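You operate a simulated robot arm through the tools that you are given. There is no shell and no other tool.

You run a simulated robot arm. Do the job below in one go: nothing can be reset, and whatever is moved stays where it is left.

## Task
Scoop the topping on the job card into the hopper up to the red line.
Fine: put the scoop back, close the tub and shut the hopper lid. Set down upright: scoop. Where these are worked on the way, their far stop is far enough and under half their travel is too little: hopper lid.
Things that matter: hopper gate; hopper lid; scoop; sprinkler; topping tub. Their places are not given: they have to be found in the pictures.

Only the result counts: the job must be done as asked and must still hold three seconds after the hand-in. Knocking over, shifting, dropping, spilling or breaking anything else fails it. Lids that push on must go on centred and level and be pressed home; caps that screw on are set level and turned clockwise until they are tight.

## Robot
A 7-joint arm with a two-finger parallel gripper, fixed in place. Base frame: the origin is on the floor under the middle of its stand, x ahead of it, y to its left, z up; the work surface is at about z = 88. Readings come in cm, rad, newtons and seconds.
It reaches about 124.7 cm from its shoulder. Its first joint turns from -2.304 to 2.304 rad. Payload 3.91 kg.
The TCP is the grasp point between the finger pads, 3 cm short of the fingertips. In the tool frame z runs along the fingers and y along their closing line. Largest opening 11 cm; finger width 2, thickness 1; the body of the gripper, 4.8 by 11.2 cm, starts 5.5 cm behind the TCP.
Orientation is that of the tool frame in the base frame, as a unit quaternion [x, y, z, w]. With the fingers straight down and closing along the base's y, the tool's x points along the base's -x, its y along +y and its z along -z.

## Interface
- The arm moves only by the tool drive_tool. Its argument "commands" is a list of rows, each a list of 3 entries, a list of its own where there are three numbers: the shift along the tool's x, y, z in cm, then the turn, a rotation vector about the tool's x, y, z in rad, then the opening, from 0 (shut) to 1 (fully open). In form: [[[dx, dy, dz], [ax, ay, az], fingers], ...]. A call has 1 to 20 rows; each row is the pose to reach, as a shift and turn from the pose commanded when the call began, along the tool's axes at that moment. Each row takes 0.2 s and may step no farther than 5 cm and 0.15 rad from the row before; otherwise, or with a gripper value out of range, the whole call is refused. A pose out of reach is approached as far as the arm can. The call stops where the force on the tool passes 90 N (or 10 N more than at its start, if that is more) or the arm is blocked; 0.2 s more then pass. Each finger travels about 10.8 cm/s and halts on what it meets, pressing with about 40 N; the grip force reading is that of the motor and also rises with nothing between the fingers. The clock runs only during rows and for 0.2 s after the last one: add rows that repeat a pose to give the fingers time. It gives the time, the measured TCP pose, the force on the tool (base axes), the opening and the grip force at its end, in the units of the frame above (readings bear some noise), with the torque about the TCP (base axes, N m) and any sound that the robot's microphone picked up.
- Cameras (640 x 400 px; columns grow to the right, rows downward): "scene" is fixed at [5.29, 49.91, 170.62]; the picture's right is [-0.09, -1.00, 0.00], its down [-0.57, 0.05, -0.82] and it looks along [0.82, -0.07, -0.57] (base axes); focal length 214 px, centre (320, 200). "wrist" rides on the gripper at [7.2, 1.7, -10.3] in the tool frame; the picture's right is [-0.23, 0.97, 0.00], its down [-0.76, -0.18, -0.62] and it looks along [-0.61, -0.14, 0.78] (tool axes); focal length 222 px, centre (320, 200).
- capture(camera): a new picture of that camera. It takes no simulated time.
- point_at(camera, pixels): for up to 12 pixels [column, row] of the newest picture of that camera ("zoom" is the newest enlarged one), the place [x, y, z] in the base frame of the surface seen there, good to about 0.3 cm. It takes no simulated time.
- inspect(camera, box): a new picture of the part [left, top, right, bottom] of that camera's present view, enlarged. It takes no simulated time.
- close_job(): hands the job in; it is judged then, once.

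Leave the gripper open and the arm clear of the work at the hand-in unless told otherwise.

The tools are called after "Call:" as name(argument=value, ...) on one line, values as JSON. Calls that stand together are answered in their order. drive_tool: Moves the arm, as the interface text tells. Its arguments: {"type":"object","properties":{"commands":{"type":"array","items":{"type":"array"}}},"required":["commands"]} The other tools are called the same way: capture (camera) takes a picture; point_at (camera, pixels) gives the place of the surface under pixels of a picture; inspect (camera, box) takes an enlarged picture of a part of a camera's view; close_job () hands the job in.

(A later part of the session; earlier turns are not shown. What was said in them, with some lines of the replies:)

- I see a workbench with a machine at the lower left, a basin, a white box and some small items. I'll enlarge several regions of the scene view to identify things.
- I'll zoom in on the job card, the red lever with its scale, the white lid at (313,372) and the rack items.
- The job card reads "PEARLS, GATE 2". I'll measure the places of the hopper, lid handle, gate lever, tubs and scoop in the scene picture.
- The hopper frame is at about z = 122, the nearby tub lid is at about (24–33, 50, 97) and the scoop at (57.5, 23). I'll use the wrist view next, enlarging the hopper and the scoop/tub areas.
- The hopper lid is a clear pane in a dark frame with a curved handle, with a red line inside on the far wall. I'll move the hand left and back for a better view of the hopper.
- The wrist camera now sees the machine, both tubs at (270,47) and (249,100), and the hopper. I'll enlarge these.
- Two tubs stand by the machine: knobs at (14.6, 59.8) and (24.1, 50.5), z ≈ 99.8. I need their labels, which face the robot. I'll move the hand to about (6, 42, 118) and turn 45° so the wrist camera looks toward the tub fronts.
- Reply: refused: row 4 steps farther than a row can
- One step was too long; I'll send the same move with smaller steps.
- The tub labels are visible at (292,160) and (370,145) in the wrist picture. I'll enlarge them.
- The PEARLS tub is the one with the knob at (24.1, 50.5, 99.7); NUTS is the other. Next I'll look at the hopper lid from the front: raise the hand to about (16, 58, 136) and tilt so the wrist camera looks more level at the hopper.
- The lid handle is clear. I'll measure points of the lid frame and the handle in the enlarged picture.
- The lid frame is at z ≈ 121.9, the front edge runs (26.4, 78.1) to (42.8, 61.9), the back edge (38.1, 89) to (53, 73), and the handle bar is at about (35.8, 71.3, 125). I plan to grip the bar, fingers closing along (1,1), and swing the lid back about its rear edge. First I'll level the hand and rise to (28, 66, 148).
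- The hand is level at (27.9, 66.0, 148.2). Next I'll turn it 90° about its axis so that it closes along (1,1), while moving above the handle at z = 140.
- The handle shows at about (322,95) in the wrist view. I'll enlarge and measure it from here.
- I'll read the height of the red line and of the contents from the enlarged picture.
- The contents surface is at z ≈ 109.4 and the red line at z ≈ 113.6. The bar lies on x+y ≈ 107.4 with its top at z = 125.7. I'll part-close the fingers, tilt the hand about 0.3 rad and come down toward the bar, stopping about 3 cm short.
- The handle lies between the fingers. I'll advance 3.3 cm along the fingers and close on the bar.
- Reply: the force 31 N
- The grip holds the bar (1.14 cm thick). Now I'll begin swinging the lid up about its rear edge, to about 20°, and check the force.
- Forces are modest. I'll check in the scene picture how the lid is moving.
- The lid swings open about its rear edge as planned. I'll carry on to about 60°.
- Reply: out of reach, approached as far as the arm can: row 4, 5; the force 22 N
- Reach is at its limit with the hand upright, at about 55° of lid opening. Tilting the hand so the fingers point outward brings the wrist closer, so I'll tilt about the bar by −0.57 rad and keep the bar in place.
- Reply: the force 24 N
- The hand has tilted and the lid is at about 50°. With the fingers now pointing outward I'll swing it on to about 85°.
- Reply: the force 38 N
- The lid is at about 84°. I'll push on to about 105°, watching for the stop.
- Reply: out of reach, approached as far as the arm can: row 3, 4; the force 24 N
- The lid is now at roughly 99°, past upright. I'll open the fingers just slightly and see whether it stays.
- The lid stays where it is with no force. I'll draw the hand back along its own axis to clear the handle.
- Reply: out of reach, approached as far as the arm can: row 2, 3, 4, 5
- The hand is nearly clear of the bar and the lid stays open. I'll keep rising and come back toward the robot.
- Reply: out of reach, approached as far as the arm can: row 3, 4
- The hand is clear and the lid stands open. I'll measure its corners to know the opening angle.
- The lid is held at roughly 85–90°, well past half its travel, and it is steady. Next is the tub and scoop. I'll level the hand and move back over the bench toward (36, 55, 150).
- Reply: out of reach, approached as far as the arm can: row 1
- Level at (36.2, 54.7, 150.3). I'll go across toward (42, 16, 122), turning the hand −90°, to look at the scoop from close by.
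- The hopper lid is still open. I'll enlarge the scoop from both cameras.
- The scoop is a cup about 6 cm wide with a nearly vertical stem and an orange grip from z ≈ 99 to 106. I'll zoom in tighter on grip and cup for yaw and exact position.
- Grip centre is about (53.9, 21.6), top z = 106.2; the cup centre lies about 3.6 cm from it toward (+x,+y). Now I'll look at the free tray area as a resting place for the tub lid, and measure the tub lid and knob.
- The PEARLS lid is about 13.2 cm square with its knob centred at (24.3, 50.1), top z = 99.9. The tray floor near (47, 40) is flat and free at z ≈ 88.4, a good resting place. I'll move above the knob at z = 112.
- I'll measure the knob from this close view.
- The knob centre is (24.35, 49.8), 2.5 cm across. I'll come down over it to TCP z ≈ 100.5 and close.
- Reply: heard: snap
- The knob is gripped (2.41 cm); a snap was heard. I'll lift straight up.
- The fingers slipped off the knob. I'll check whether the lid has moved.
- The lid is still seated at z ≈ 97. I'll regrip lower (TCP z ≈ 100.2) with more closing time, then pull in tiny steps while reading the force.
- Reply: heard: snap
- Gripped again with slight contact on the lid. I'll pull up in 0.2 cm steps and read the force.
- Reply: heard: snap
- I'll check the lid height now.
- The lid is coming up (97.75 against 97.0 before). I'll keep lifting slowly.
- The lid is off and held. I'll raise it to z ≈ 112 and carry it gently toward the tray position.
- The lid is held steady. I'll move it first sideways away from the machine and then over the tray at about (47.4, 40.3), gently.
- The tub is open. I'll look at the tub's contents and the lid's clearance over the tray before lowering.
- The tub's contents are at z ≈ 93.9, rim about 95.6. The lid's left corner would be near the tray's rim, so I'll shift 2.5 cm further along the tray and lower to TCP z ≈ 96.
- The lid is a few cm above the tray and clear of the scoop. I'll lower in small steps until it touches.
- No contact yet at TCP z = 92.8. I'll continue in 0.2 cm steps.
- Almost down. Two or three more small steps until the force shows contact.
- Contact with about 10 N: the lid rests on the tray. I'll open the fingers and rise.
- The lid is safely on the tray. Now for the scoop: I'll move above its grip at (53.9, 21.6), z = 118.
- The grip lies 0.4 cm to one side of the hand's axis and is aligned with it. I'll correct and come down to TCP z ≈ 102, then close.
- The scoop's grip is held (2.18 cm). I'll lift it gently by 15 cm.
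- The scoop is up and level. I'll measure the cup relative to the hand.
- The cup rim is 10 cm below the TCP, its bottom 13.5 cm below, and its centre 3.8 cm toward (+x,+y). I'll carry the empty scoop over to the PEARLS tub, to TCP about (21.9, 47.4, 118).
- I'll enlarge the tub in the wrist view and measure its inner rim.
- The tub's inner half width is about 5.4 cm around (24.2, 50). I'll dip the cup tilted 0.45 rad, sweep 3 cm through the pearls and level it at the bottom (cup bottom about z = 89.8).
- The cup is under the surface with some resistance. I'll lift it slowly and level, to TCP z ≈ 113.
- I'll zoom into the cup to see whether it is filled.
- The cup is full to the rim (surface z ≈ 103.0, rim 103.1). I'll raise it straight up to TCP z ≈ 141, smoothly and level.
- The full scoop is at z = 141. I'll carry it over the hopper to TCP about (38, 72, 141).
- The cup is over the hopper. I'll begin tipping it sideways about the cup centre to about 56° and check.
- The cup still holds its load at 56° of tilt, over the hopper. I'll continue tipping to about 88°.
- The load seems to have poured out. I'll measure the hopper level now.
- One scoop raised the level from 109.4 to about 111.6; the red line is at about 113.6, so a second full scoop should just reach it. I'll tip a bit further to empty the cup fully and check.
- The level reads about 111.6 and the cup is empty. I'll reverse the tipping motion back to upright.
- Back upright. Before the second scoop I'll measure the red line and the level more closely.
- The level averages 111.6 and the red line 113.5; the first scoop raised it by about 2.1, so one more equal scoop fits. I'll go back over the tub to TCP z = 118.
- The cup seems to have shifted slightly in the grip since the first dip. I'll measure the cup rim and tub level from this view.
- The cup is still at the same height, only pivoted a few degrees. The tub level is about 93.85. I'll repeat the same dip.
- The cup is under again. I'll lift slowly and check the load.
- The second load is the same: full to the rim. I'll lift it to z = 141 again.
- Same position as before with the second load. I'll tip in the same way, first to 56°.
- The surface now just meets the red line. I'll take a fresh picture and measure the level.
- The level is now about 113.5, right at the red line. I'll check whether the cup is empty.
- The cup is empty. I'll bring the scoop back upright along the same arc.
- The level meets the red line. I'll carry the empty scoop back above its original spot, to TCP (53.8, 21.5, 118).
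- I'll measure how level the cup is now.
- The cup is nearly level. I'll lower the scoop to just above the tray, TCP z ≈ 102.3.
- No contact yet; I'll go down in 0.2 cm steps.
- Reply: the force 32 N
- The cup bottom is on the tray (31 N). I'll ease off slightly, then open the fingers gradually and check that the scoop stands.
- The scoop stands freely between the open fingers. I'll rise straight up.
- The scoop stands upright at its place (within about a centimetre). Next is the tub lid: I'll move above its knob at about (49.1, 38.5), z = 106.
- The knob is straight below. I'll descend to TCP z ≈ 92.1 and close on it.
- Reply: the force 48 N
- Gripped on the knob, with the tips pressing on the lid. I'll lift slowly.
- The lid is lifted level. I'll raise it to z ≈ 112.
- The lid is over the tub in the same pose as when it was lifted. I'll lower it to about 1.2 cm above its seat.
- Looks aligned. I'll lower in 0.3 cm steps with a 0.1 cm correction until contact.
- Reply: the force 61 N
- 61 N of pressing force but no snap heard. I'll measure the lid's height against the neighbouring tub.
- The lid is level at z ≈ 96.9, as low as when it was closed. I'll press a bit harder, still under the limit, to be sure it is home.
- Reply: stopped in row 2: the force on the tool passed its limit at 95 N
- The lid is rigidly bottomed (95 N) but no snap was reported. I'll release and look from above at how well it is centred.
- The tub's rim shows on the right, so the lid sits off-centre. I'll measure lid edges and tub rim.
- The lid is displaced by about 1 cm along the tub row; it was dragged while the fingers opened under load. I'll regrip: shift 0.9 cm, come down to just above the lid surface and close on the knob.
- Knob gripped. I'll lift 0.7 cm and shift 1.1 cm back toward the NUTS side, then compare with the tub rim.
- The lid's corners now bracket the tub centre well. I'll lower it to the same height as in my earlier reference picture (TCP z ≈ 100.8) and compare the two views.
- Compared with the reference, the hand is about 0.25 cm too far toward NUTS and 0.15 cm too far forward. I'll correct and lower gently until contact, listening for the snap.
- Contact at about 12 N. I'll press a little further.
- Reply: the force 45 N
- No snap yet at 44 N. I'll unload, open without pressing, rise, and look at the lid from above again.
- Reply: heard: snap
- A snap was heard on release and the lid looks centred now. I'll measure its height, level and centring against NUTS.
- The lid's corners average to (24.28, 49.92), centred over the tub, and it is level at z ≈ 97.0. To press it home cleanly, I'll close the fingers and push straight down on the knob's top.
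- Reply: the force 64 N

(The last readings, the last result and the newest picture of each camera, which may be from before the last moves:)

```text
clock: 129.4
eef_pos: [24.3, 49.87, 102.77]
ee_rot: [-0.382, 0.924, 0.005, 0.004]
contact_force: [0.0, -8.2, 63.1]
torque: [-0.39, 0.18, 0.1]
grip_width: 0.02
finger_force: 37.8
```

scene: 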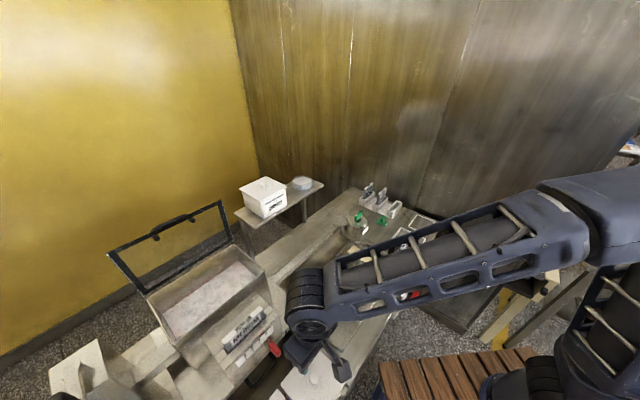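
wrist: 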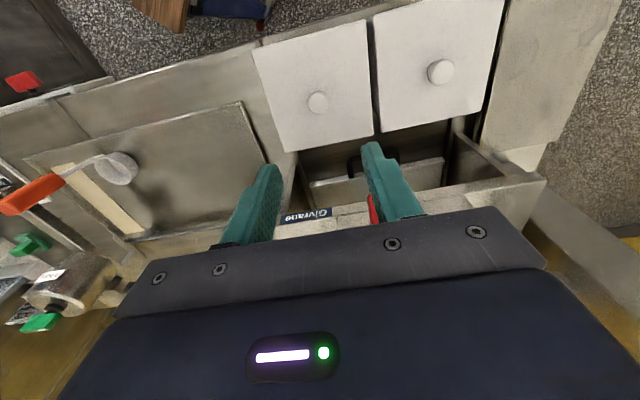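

63 N pressed with nothing more moving: the lid is home (the snap came when it settled). I'll rise and check the lid once more.

Call:
drive_tool(commands=[[[0, 0, -0.8], [0, 0, 0], 0], [[0, 0, -3], [0, 0, 0], 0], [[0, 0, -7], [0, 0, 0], 0], [[0, 0, -11], [0, 0, 0], 0.2], [[0, 0, -15], [0, 0, 0], 0.4]])

Call:
capture(camera="wrist")

Call:
inspect(camera="wrist", box=[220, 0, 400, 180])

Call:
point_at(camera="zoom", pixels=[[200, 118], [437, 52], [452, 295], [270, 328], [339, 225], [250, 150], [400, 150], [420, 260], [290, 280], [475, 100], [490, 280], [560, 60]])

```text
clock: 130.7
eef_pos: [24.28, 49.71, 117.57]
ee_rot: [-0.383, 0.924, 0.002, 0.002]
contact_force: [-0.8, 0.8, -0.4]
torque: [-0.01, 0.02, 0.01]
grip_width: 4.4
finger_force: 0.0
```

```text
taken
```

wrist: 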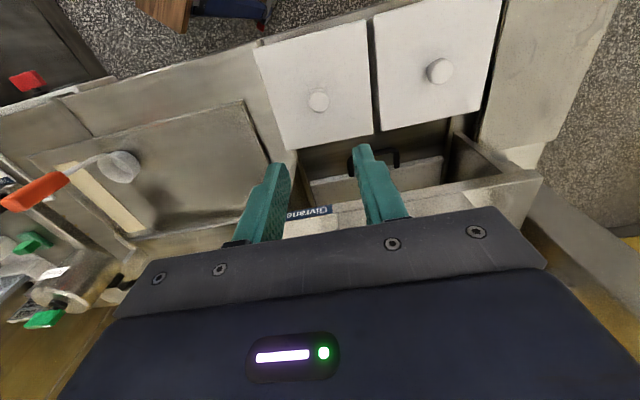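

```text
2.22 times, centred on (310, 90) of wrist
```

zoom: 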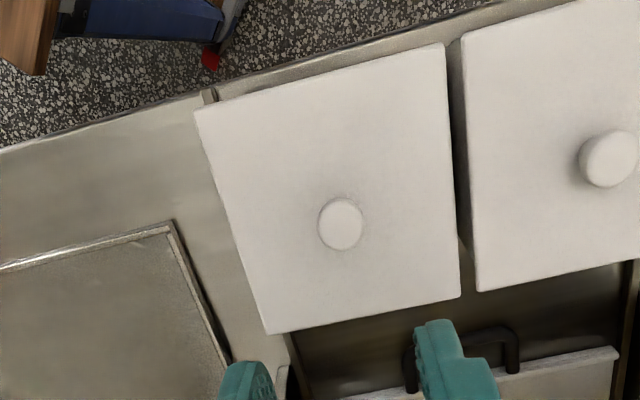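

```text
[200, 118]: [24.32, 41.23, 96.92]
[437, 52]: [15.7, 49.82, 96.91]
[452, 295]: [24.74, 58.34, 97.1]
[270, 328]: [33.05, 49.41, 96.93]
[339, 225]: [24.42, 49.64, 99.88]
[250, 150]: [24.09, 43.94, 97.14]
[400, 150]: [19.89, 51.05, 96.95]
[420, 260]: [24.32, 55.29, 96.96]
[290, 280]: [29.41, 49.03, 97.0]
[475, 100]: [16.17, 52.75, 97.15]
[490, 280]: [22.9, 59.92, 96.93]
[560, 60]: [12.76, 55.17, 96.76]
```

The tub is closed, with its lid centred and level. Next is the hopper lid. I'll rise, turn the hand 90° and move to (38, 72, 150) to view the lid's handle.

Call:
drive_tool(commands=[[[-0.5, 0.1, -4], [0, 0, 0.143], 0.4], [[-1.5, 0.4, -8], [0, 0, 0.286], 0.4], [[-3, 0.8, -12], [0, 0, 0.429], 0.4], [[-5, 1.2, -16], [0, 0, 0.571], 0.4], [[-7.5, 1.8, -20], [0, 0, 0.714], 0.4], [[-10.5, 2.5, -23.5], [0, 0, 0.857], 0.4], [[-13.5, 3.2, -26.5], [0, 0, 1.0], 0.4], [[-16.8, 4, -29], [0, 0, 1.143], 0.4], [[-20, 4.8, -31], [0, 0, 1.286], 0.4], [[-23, 5.5, -32], [0, 0, 1.429], 0.4], [[-25.5, 6.1, -32.5], [0, 0, 1.571], 0.4]])

Call:
capture(camera="wrist")

Call:
capture(camera="scene")

```text
clock: 133.1
eef_pos: [37.97, 69.7, 148.31]
ee_rot: [0.383, 0.924, 0.004, 0.001]
contact_force: [-0.9, -0.8, 2.1]
torque: [0.07, -0.07, 0.02]
grip_width: 4.38
finger_force: 0.0
out of reach, approached as far as the arm can: row 11
```

```text
taken
```

wrist: 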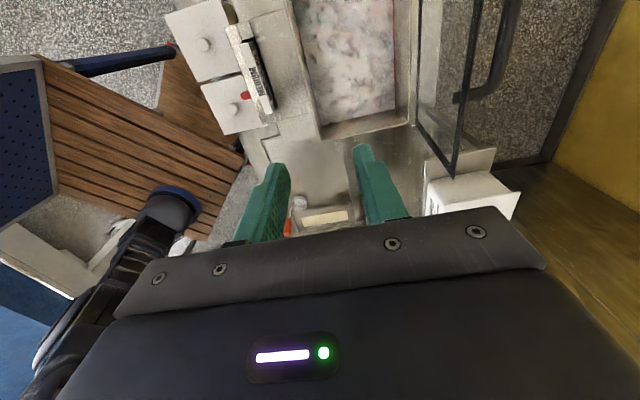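

```text
taken
```

scene: 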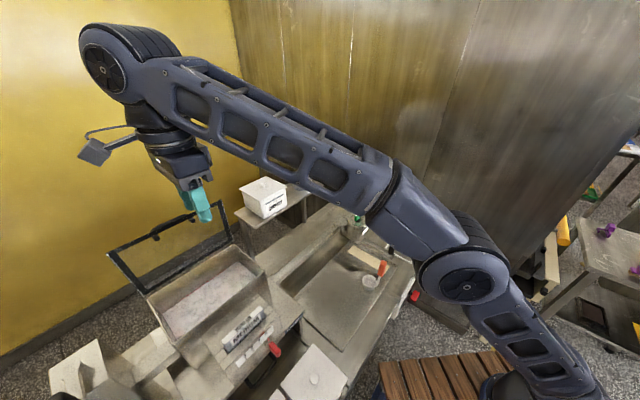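

The lid and handle are visible at the right of the wrist picture. I'll zoom and measure.

Call:
inspect(camera="wrist", box=[400, 0, 540, 180])

Call:
point_at(camera="wrist", pixels=[[515, 15], [512, 40], [508, 65], [500, 85], [493, 97], [475, 98], [462, 98], [478, 30], [470, 80], [460, 130], [452, 170], [418, 120]])

Call:
point_at(camera="scene", pixels=[[112, 254], [222, 204], [150, 234], [200, 212], [185, 217], [165, 226], [175, 222], [155, 235], [192, 216], [148, 290], [236, 240], [130, 272]])

```text
2.22 times, centred on (470, 90) of wrist
```

zoom: 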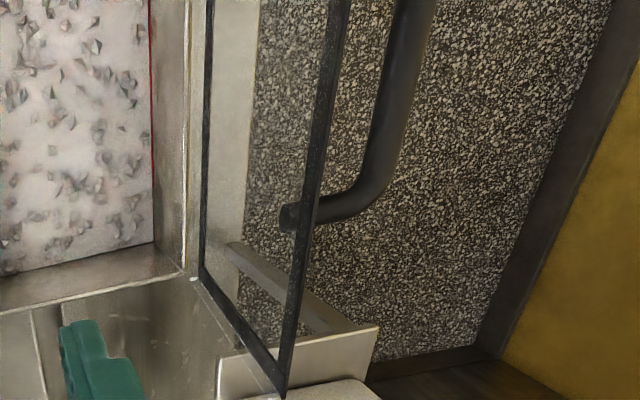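

```text
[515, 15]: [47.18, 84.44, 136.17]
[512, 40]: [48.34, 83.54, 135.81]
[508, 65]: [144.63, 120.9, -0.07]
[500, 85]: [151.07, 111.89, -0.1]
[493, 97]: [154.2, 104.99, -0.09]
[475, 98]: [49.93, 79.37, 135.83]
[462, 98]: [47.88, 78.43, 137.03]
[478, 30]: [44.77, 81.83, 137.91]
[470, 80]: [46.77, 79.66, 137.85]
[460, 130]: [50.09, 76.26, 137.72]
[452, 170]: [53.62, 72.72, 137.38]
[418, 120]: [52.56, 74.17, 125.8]
```

```text
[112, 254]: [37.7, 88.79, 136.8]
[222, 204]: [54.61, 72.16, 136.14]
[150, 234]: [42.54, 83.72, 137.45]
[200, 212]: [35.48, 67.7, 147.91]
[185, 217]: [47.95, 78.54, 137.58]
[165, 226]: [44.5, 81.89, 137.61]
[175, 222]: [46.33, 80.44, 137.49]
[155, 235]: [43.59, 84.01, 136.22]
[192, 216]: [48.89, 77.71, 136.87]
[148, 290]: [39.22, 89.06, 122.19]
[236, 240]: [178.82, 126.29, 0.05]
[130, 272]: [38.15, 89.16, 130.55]
```

The lid leans at about 85°, its top edge is at u ≈ 89.4 (x+y = 126.4), z = 137.8, and the bar centre is near u ≈ 93.1, z ≈ 135.9. I'll tilt the hand −0.4 rad and approach from above with the fingers 2.2 cm apart.

Call:
drive_tool(commands=[[[0.35, 2.6, 0.6], [-0.133, 0, 0], 0.2], [[0.7, 5.2, 1.2], [-0.267, 0, 0], 0.2], [[1.06, 7.9, 1.8], [-0.4, 0, 0], 0.2], [[1.06, 7.9, 1.8], [-0.4, 0, 0], 0.2]])

Call:
capture(camera="wrist")

```text
clock: 134.1
eef_pos: [43.16, 76.31, 146.67]
ee_rot: [0.376, 0.904, 0.186, 0.076]
contact_force: [0.0, -0.3, -0.7]
torque: [0.0, 0.03, 0.03]
grip_width: 2.21
finger_force: 0.0
```

```text
taken
```

wrist: 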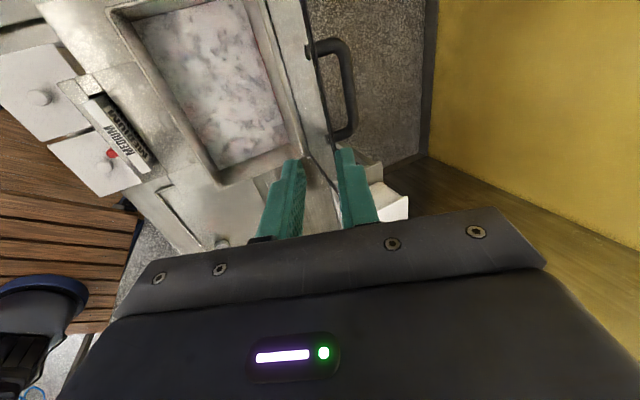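

I'll measure the bar and lid edge from this closer view.

Call:
inspect(camera="wrist", box=[280, 10, 400, 170])

Call:
point_at(camera="zoom", pixels=[[385, 150], [395, 150], [405, 150], [375, 120], [390, 200], [400, 230], [405, 260], [310, 170], [320, 220], [335, 290], [300, 120], [395, 180]])

```text
2.50 times, centred on (340, 90) of wrist
```

zoom: 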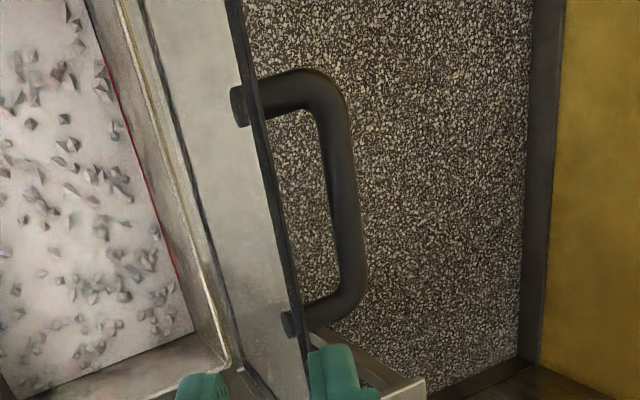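

```text
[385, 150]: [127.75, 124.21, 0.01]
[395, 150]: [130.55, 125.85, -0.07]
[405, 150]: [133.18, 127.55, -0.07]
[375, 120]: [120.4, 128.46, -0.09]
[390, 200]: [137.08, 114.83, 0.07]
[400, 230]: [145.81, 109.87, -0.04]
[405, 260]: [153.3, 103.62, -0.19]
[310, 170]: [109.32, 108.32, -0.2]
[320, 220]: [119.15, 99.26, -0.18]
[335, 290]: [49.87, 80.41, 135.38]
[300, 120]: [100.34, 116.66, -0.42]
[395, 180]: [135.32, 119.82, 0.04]
```

Call:
point_at(camera="zoom", pixels=[[338, 150], [332, 150], [346, 150], [344, 200], [338, 200], [352, 200], [350, 250], [342, 250], [360, 250], [262, 140], [278, 220], [290, 280]])

```text
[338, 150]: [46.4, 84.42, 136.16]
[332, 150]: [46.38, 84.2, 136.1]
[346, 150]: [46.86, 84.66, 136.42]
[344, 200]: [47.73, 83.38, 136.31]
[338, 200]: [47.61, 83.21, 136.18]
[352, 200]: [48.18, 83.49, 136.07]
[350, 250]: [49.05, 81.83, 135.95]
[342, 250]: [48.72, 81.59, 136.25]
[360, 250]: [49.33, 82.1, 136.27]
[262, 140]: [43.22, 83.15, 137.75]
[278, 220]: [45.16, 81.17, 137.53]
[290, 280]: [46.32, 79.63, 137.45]
```

The bar centre is at about u = 92.65, z = 135.75. I'll move to just above it and look before threading the fingers.

Call:
drive_tool(commands=[[[0, 1.7, 3.4], [0, 0, 0], 0.2], [[0, 3.43, 6.7], [0, 0, 0], 0.2], [[0, 3.43, 7.8], [0, 0, 0], 0.2], [[0, 3.43, 7.8], [0, 0, 0], 0.2]])

Call:
capture(camera="wrist")

Call:
inspect(camera="wrist", box=[240, 60, 400, 240])

Call:
inspect(camera="scene", box=[100, 170, 260, 290])

```text
clock: 135.1
eef_pos: [47.58, 80.87, 140.9]
ee_rot: [0.375, 0.905, 0.186, 0.076]
contact_force: [0.1, -0.2, 0.3]
torque: [0.0, -0.01, 0.03]
grip_width: 2.24
finger_force: 0.0
```

```text
taken
```

wrist: 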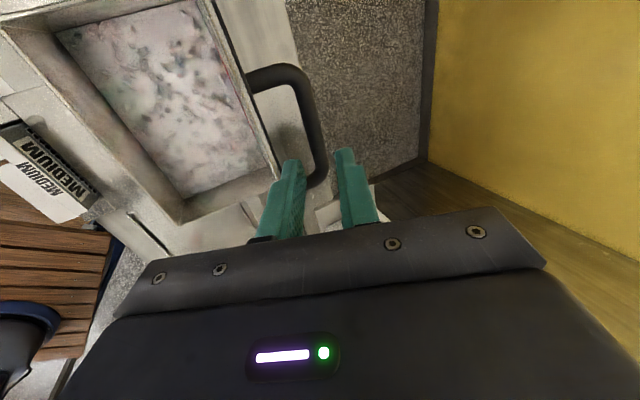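

```text
2.22 times, centred on (320, 150) of wrist
```

zoom: 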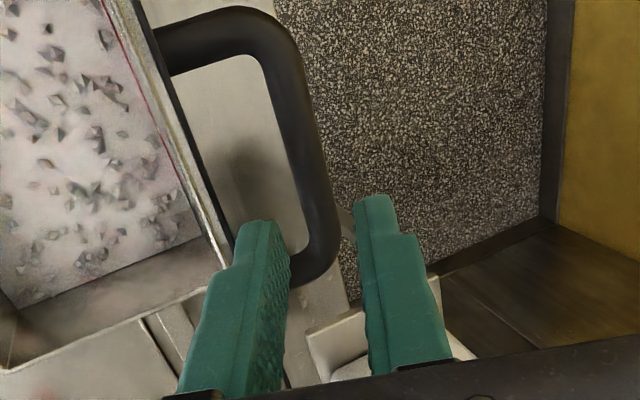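

```text
3.33 times, centred on (180, 230) of scene
```

zoom: 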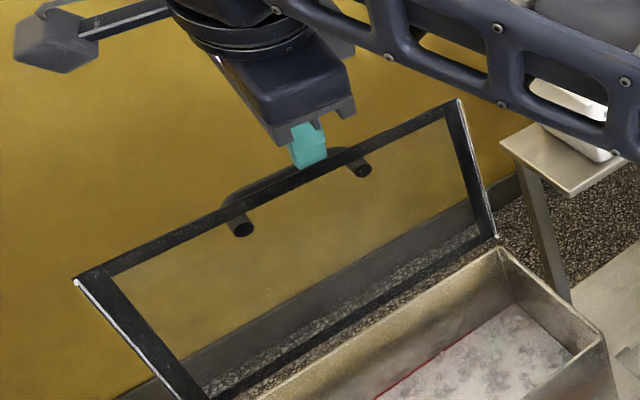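

The bar lies between the two fingertips. I'll advance along the fingers 3.9 cm in small steps.

Call:
drive_tool(commands=[[[0, 0, 1], [0, 0, 0], 0.2], [[0, 0, 2], [0, 0, 0], 0.2], [[0, 0, 3], [0, 0, 0], 0.2], [[0, 0, 3.9], [0, 0, 0], 0.2]])

Call:
capture(camera="wrist")

Call:
inspect(camera="scene", box=[100, 170, 260, 290])

```text
clock: 136.1
eef_pos: [48.59, 81.71, 137.29]
ee_rot: [0.376, 0.904, 0.187, 0.076]
contact_force: [0.3, 0.0, 0.1]
torque: [-0.02, -0.01, 0.01]
grip_width: 2.18
finger_force: 0.1
```

```text
taken
```

wrist: 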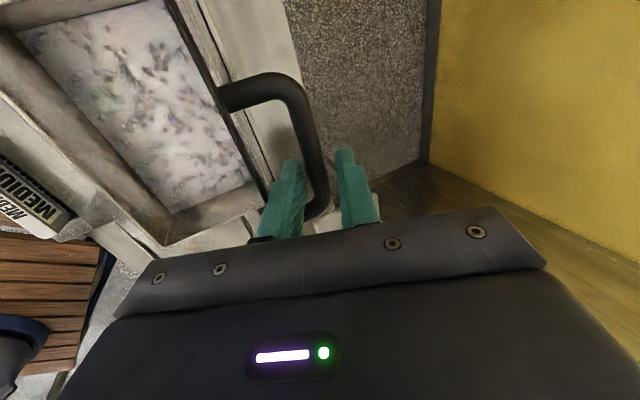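

```text
3.33 times, centred on (180, 230) of scene
```

zoom: 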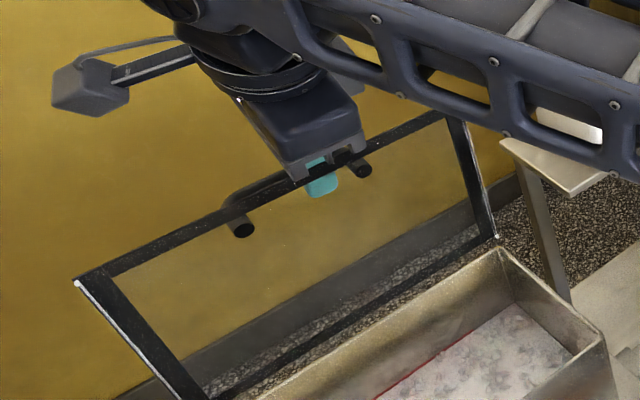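

The fingers straddle the bar without contact. I'll close on it.

Call:
drive_tool(commands=[[[0, 0, 0], [0, 0, 0], 0.1], [[0, 0, 0], [0, 0, 0], 0], [[0, 0, 0], [0, 0, 0], 0]])

Call:
capture(camera="wrist")

```text
clock: 136.8
eef_pos: [48.6, 81.79, 137.27]
ee_rot: [0.374, 0.905, 0.186, 0.076]
contact_force: [0.1, -3.1, -9.0]
torque: [-0.37, -0.23, 0.61]
grip_width: 1.13
finger_force: 44.4
```

```text
taken
```

wrist: 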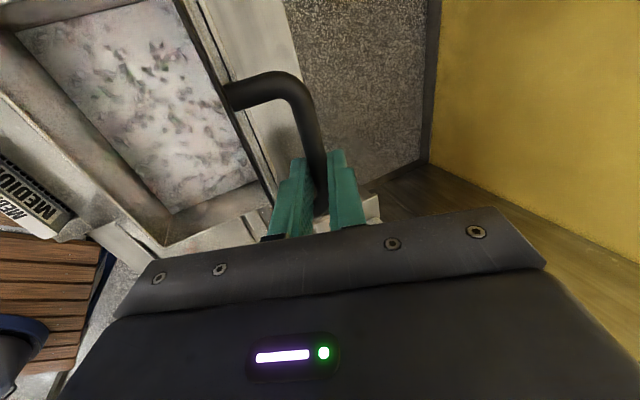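

Gripped (1.13 cm). I'll swing the lid down along its arc, keeping the hand's tilt, first to about 45°.

Call:
drive_tool(commands=[[[0, -1.1, -0.63], [0, 0, 0], 0], [[0, -2.31, -1.19], [0, 0, 0], 0], [[0, -3.5, -1.6], [0, 0, 0], 0], [[0, -4.75, -1.94], [0, 0, 0], 0], [[0, -6.0, -2.14], [0, 0, 0], 0], [[0, -7.28, -2.26], [0, 0, 0], 0], [[0, -8.55, -2.24], [0, 0, 0], 0], [[0, -9.82, -2.13], [0, 0, 0], 0]])

Call:
inspect(camera="scene", box=[110, 190, 290, 330])

Call:
capture(camera="wrist")

```text
clock: 138.7
eef_pos: [41.44, 74.83, 135.32]
ee_rot: [0.375, 0.905, 0.186, 0.077]
contact_force: [12.3, -16.3, 3.3]
torque: [-0.73, -0.77, 0.29]
grip_width: 1.13
finger_force: 45.4
```

```text
2.86 times, centred on (200, 260) of scene
```

zoom: 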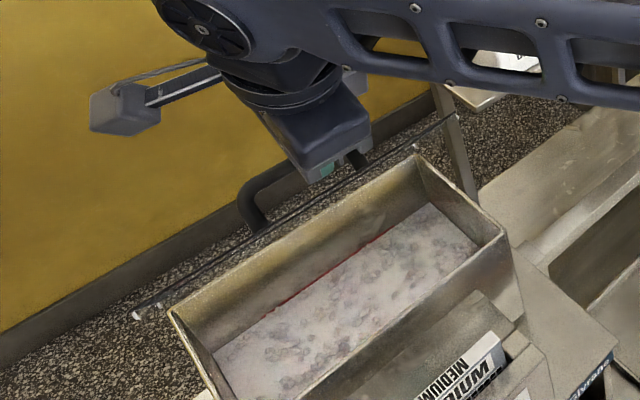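

```text
taken
```

wrist: 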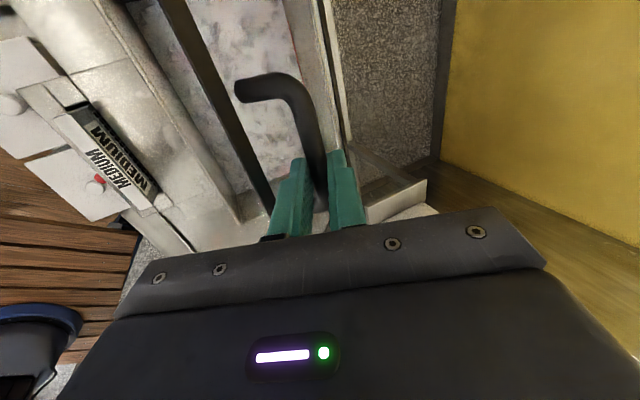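

The lid is at about 45° and under control. I'll continue down to about 8°.

Call:
drive_tool(commands=[[[-0.1, -1.25, 0.25], [0, 0, 0], 0], [[-0.15, -2.49, 0.58], [0, 0, 0], 0], [[-0.15, -3.68, 1.04], [0, 0, 0], 0], [[-0.15, -4.84, 1.56], [0, 0, 0], 0], [[-0.15, -5.93, 2.22], [0, 0, 0], 0], [[-0.15, -6.98, 2.95], [0, 0, 0], 0], [[-0.15, -7.7, 3.55], [0, 0, 0], 0], [[-0.15, -8.32, 4.13], [0, 0, 0], 0]])

Call:
inspect(camera="scene", box=[110, 210, 290, 350])

Call:
capture(camera="wrist")

```text
clock: 140.4
eef_pos: [37.3, 70.68, 128.08]
ee_rot: [0.375, 0.905, 0.186, 0.077]
contact_force: [-14.6, 20.5, -1.6]
torque: [0.28, 0.19, 0.52]
grip_width: 1.14
finger_force: 44.8
```

```text
2.86 times, centred on (200, 280) of scene
```

zoom: 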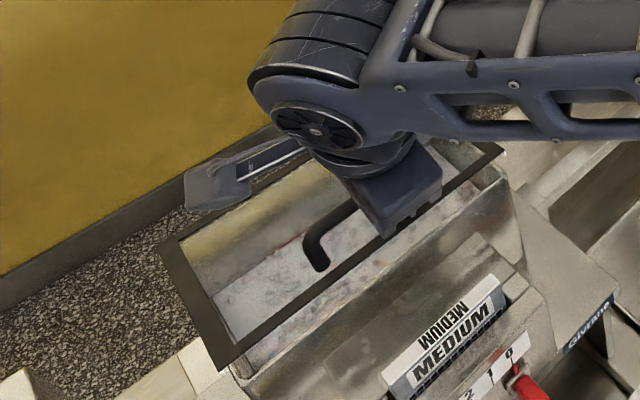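

```text
taken
```

wrist: 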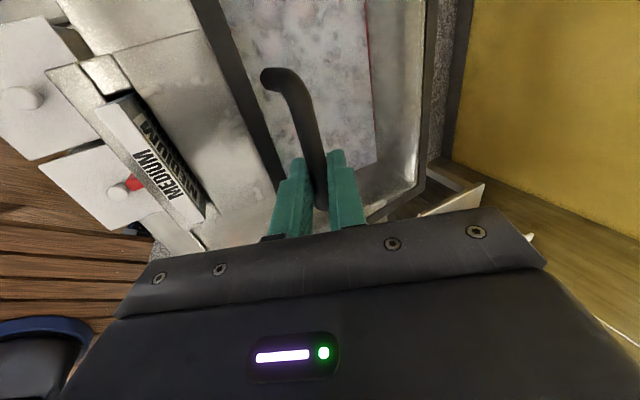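

Nearly shut, at about 8°. I'll lower the last bit gently until it seats.

Call:
drive_tool(commands=[[[0.1, -0.35, 0.37], [0, 0, 0], 0], [[0.15, -0.7, 0.74], [0, 0, 0], 0], [[0.15, -1.05, 1.15], [0, 0, 0], 0], [[0.15, -1.34, 1.54], [0, 0, 0], 0], [[0.15, -1.4, 1.7], [0, 0, 0], 0]])

Call:
inspect(camera="scene", box=[110, 210, 290, 350])

Call:
capture(camera="wrist")

```text
clock: 141.7
eef_pos: [36.85, 70.18, 126.24]
ee_rot: [0.375, 0.904, 0.189, 0.076]
contact_force: [-4.9, 9.3, 19.3]
torque: [-0.44, -0.72, 0.07]
grip_width: 1.14
finger_force: 45.2
```

```text
2.86 times, centred on (200, 280) of scene
```

zoom: 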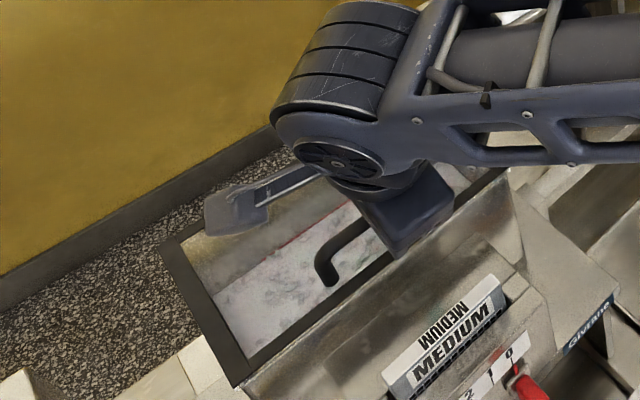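

```text
taken
```

wrist: 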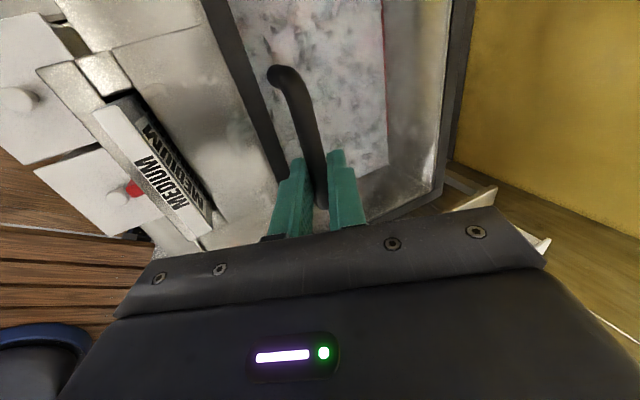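

The lid meets the hopper with about 19 N. I'll measure the front frame's height.

Call:
point_at(camera="wrist", pixels=[[215, 20], [232, 70], [255, 120], [270, 160], [450, 150], [430, 195], [460, 60], [440, 180]])

Call:
drive_tool(commands=[[[0, -0.05, 0.1], [0, 0, 0], 0], [[0, -0.1, 0.25], [0, 0, 0], 0]])

```text
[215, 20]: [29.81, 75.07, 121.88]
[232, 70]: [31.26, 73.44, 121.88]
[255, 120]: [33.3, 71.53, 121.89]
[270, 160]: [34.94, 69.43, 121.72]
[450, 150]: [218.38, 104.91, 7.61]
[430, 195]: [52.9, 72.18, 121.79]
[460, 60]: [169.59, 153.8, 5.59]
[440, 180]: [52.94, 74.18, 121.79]
```

```text
clock: 142.2
eef_pos: [36.91, 70.19, 125.98]
ee_rot: [0.376, 0.904, 0.189, 0.077]
contact_force: [4.7, 9.2, 39.7]
torque: [0.18, -0.31, 0.34]
grip_width: 1.18
finger_force: 44.7
```

The frame is at z = 121.88, as when shut originally. I'll unload, open the fingers slightly and withdraw along the hand's axis.

Call:
drive_tool(commands=[[[0, 0.05, -0.25], [0, 0, 0], 0], [[0, 0.05, -0.25], [0, 0, 0], 0.15], [[0, 0.05, -0.25], [0, 0, 0], 0.25], [[0, 0.05, -0.25], [0, 0, 0], 0.25], [[0, 0.05, -1.5], [0, 0, 0], 0.25], [[0, 0.05, -4], [0, 0, 0], 0.25], [[0, 0.05, -8], [0, 0, 0], 0.4], [[0, 0.05, -12], [0, 0, 0], 0.5]])

Call:
capture(camera="wrist")

Call:
capture(camera="scene")

```text
clock: 144.1
eef_pos: [33.76, 66.92, 137.06]
ee_rot: [0.376, 0.905, 0.186, 0.077]
contact_force: [0.0, 0.4, 0.5]
torque: [-0.01, -0.02, -0.01]
grip_width: 5.52
finger_force: 0.0
```

```text
taken
```

wrist: 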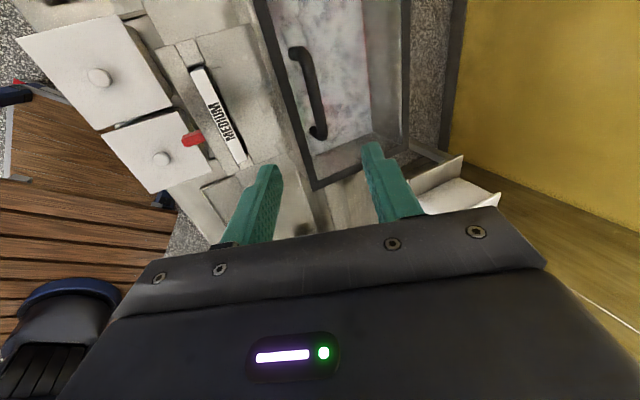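

```text
taken
```

scene: 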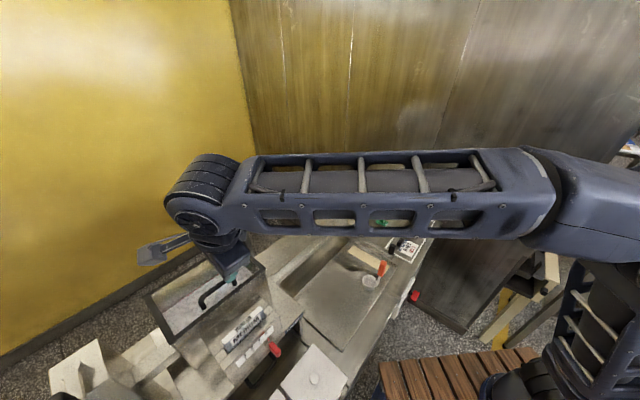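

The hopper lid is shut. I'll level the hand and move away to about (33, 45, 155) for a final check.

Call:
drive_tool(commands=[[[-2.1, -1.1, -3.3], [0.057, 0, 0], 0.6], [[-4.3, -2.2, -6.5], [0.114, 0, 0], 0.7], [[-6.4, -3.4, -9.8], [0.171, 0, 0], 0.8], [[-8.6, -4.5, -13], [0.229, 0, 0], 0.9], [[-10.7, -5.6, -16.3], [0.286, 0, 0], 1], [[-12.9, -6.7, -19.6], [0.343, 0, 0], 1], [[-15, -7.83, -22.84], [0.4, 0, 0], 1]])

Call:
capture(camera="scene")

Call:
capture(camera="wrist")

```text
clock: 145.7
eef_pos: [32.63, 44.61, 154.3]
ee_rot: [0.383, 0.924, 0.002, -0.001]
contact_force: [-0.3, 0.8, -0.4]
torque: [-0.06, 0.0, 0.03]
grip_width: 11.02
finger_force: 0.0
```

```text
taken
```

scene: 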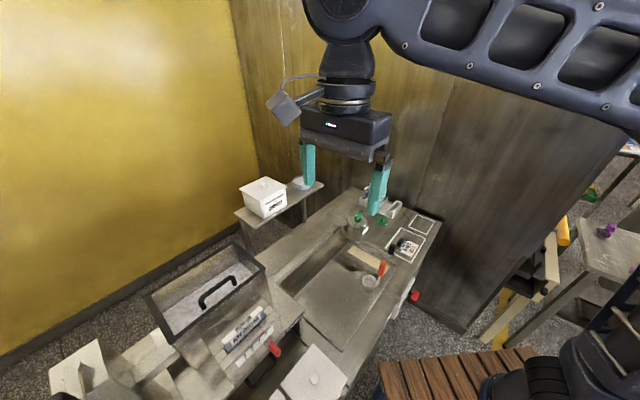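

```text
taken
```

wrist: 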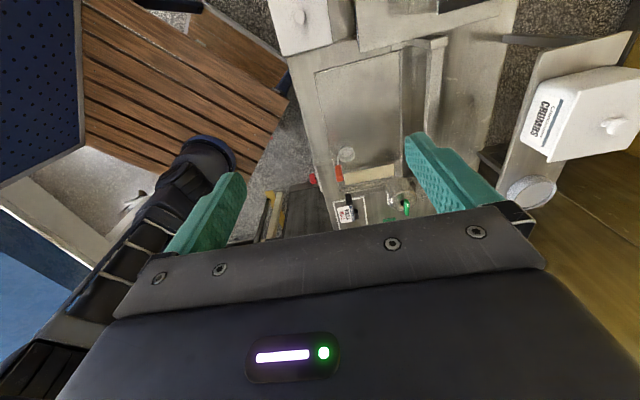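

Everything looks in place. I'll zoom in for a last inspection of the hopper, the tub lid, the scoop and the gate lever.

Call:
inspect(camera="scene", box=[130, 230, 290, 350])

Call:
inspect(camera="scene", box=[240, 325, 360, 400])

Call:
inspect(camera="scene", box=[350, 250, 410, 300])

Call:
point_at(camera="scene", pixels=[[313, 379], [313, 347], [347, 378], [300, 375], [335, 378], [310, 395], [380, 268], [371, 283], [143, 296], [173, 344], [262, 270], [245, 250]])

```text
3.33 times, centred on (210, 290) of scene
```

zoom: 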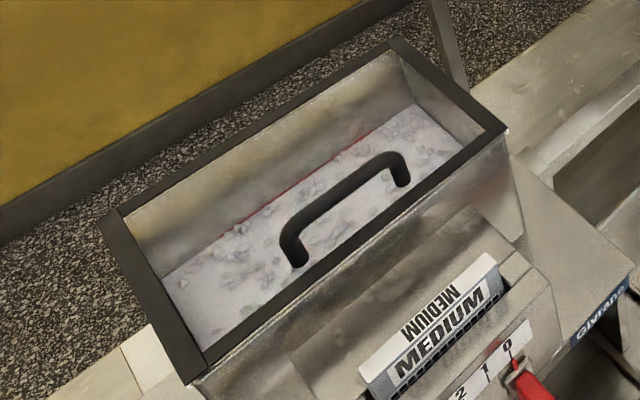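

```text
5.33 times, centred on (300, 362) of scene
```

zoom: 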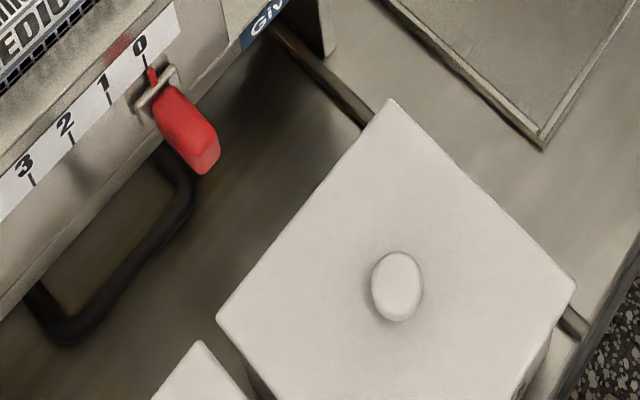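

```text
8.00 times, centred on (380, 275) of scene
```

zoom: 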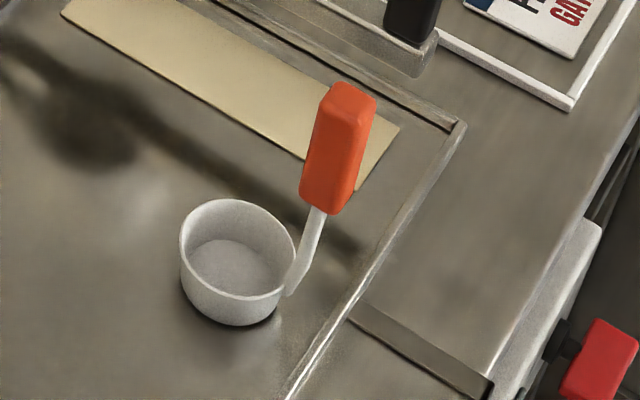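

```text
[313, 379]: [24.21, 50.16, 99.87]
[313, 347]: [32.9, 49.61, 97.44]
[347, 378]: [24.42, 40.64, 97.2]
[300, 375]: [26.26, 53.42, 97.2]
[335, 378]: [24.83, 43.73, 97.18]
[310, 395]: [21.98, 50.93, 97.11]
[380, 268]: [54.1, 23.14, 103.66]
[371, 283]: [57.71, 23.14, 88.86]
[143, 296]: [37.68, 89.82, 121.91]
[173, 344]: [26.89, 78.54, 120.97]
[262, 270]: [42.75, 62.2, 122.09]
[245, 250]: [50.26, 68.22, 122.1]
```

The gate lever is still at 0, the hopper lid is shut with the level at the line, and the scoop stands upright. I'll repeat exactly the first picture's crop of the tub to compare the lid's position with its original one.

Call:
inspect(camera="scene", box=[240, 330, 360, 400])

```text
5.33 times, centred on (300, 365) of scene
```

zoom: 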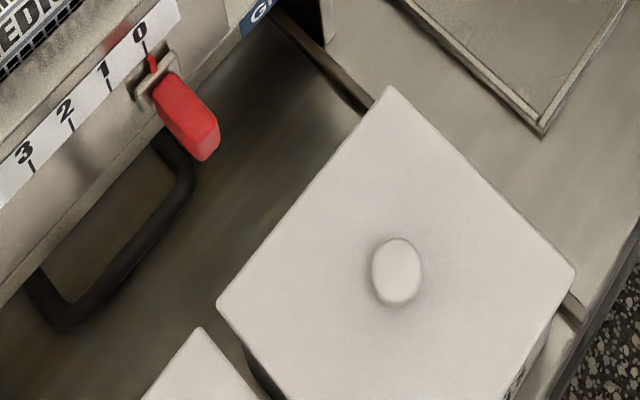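

The lid lies where it was originally, the gate is still at 0, the hopper lid is shut, the scoop is upright, and the gripper is open and clear. I'm handing the job in.

Call:
close_job()

```text
The job is handed in.
```

I filled the hopper with pearls, the topping on the job card, up to the red line and handed the job in. I have no verdict back on it yet.

- **Hopper:** two full scoops brought the level from about z = 109.5 to about 113.5. The red line measures 113.5. The lid is shut, with its frame at the same height as before I opened it.
- **Gate:** I left it at 0. The card also says "GATE 2", but you only asked for the topping to be scooped in, so I didn't set it.
- **Tub:** the pearls tub is closed with its lid centred and level. My first attempt left the lid off-centre. I set it again, heard a snap as it settled, and pressed it down with about 63 N.
- **Scoop:** it stands upright and empty on the tray, just under 1 cm from where it was.

The gripper is open and the arm is clear of the work. I saw no spills, and nothing else looked moved in the last pictures.
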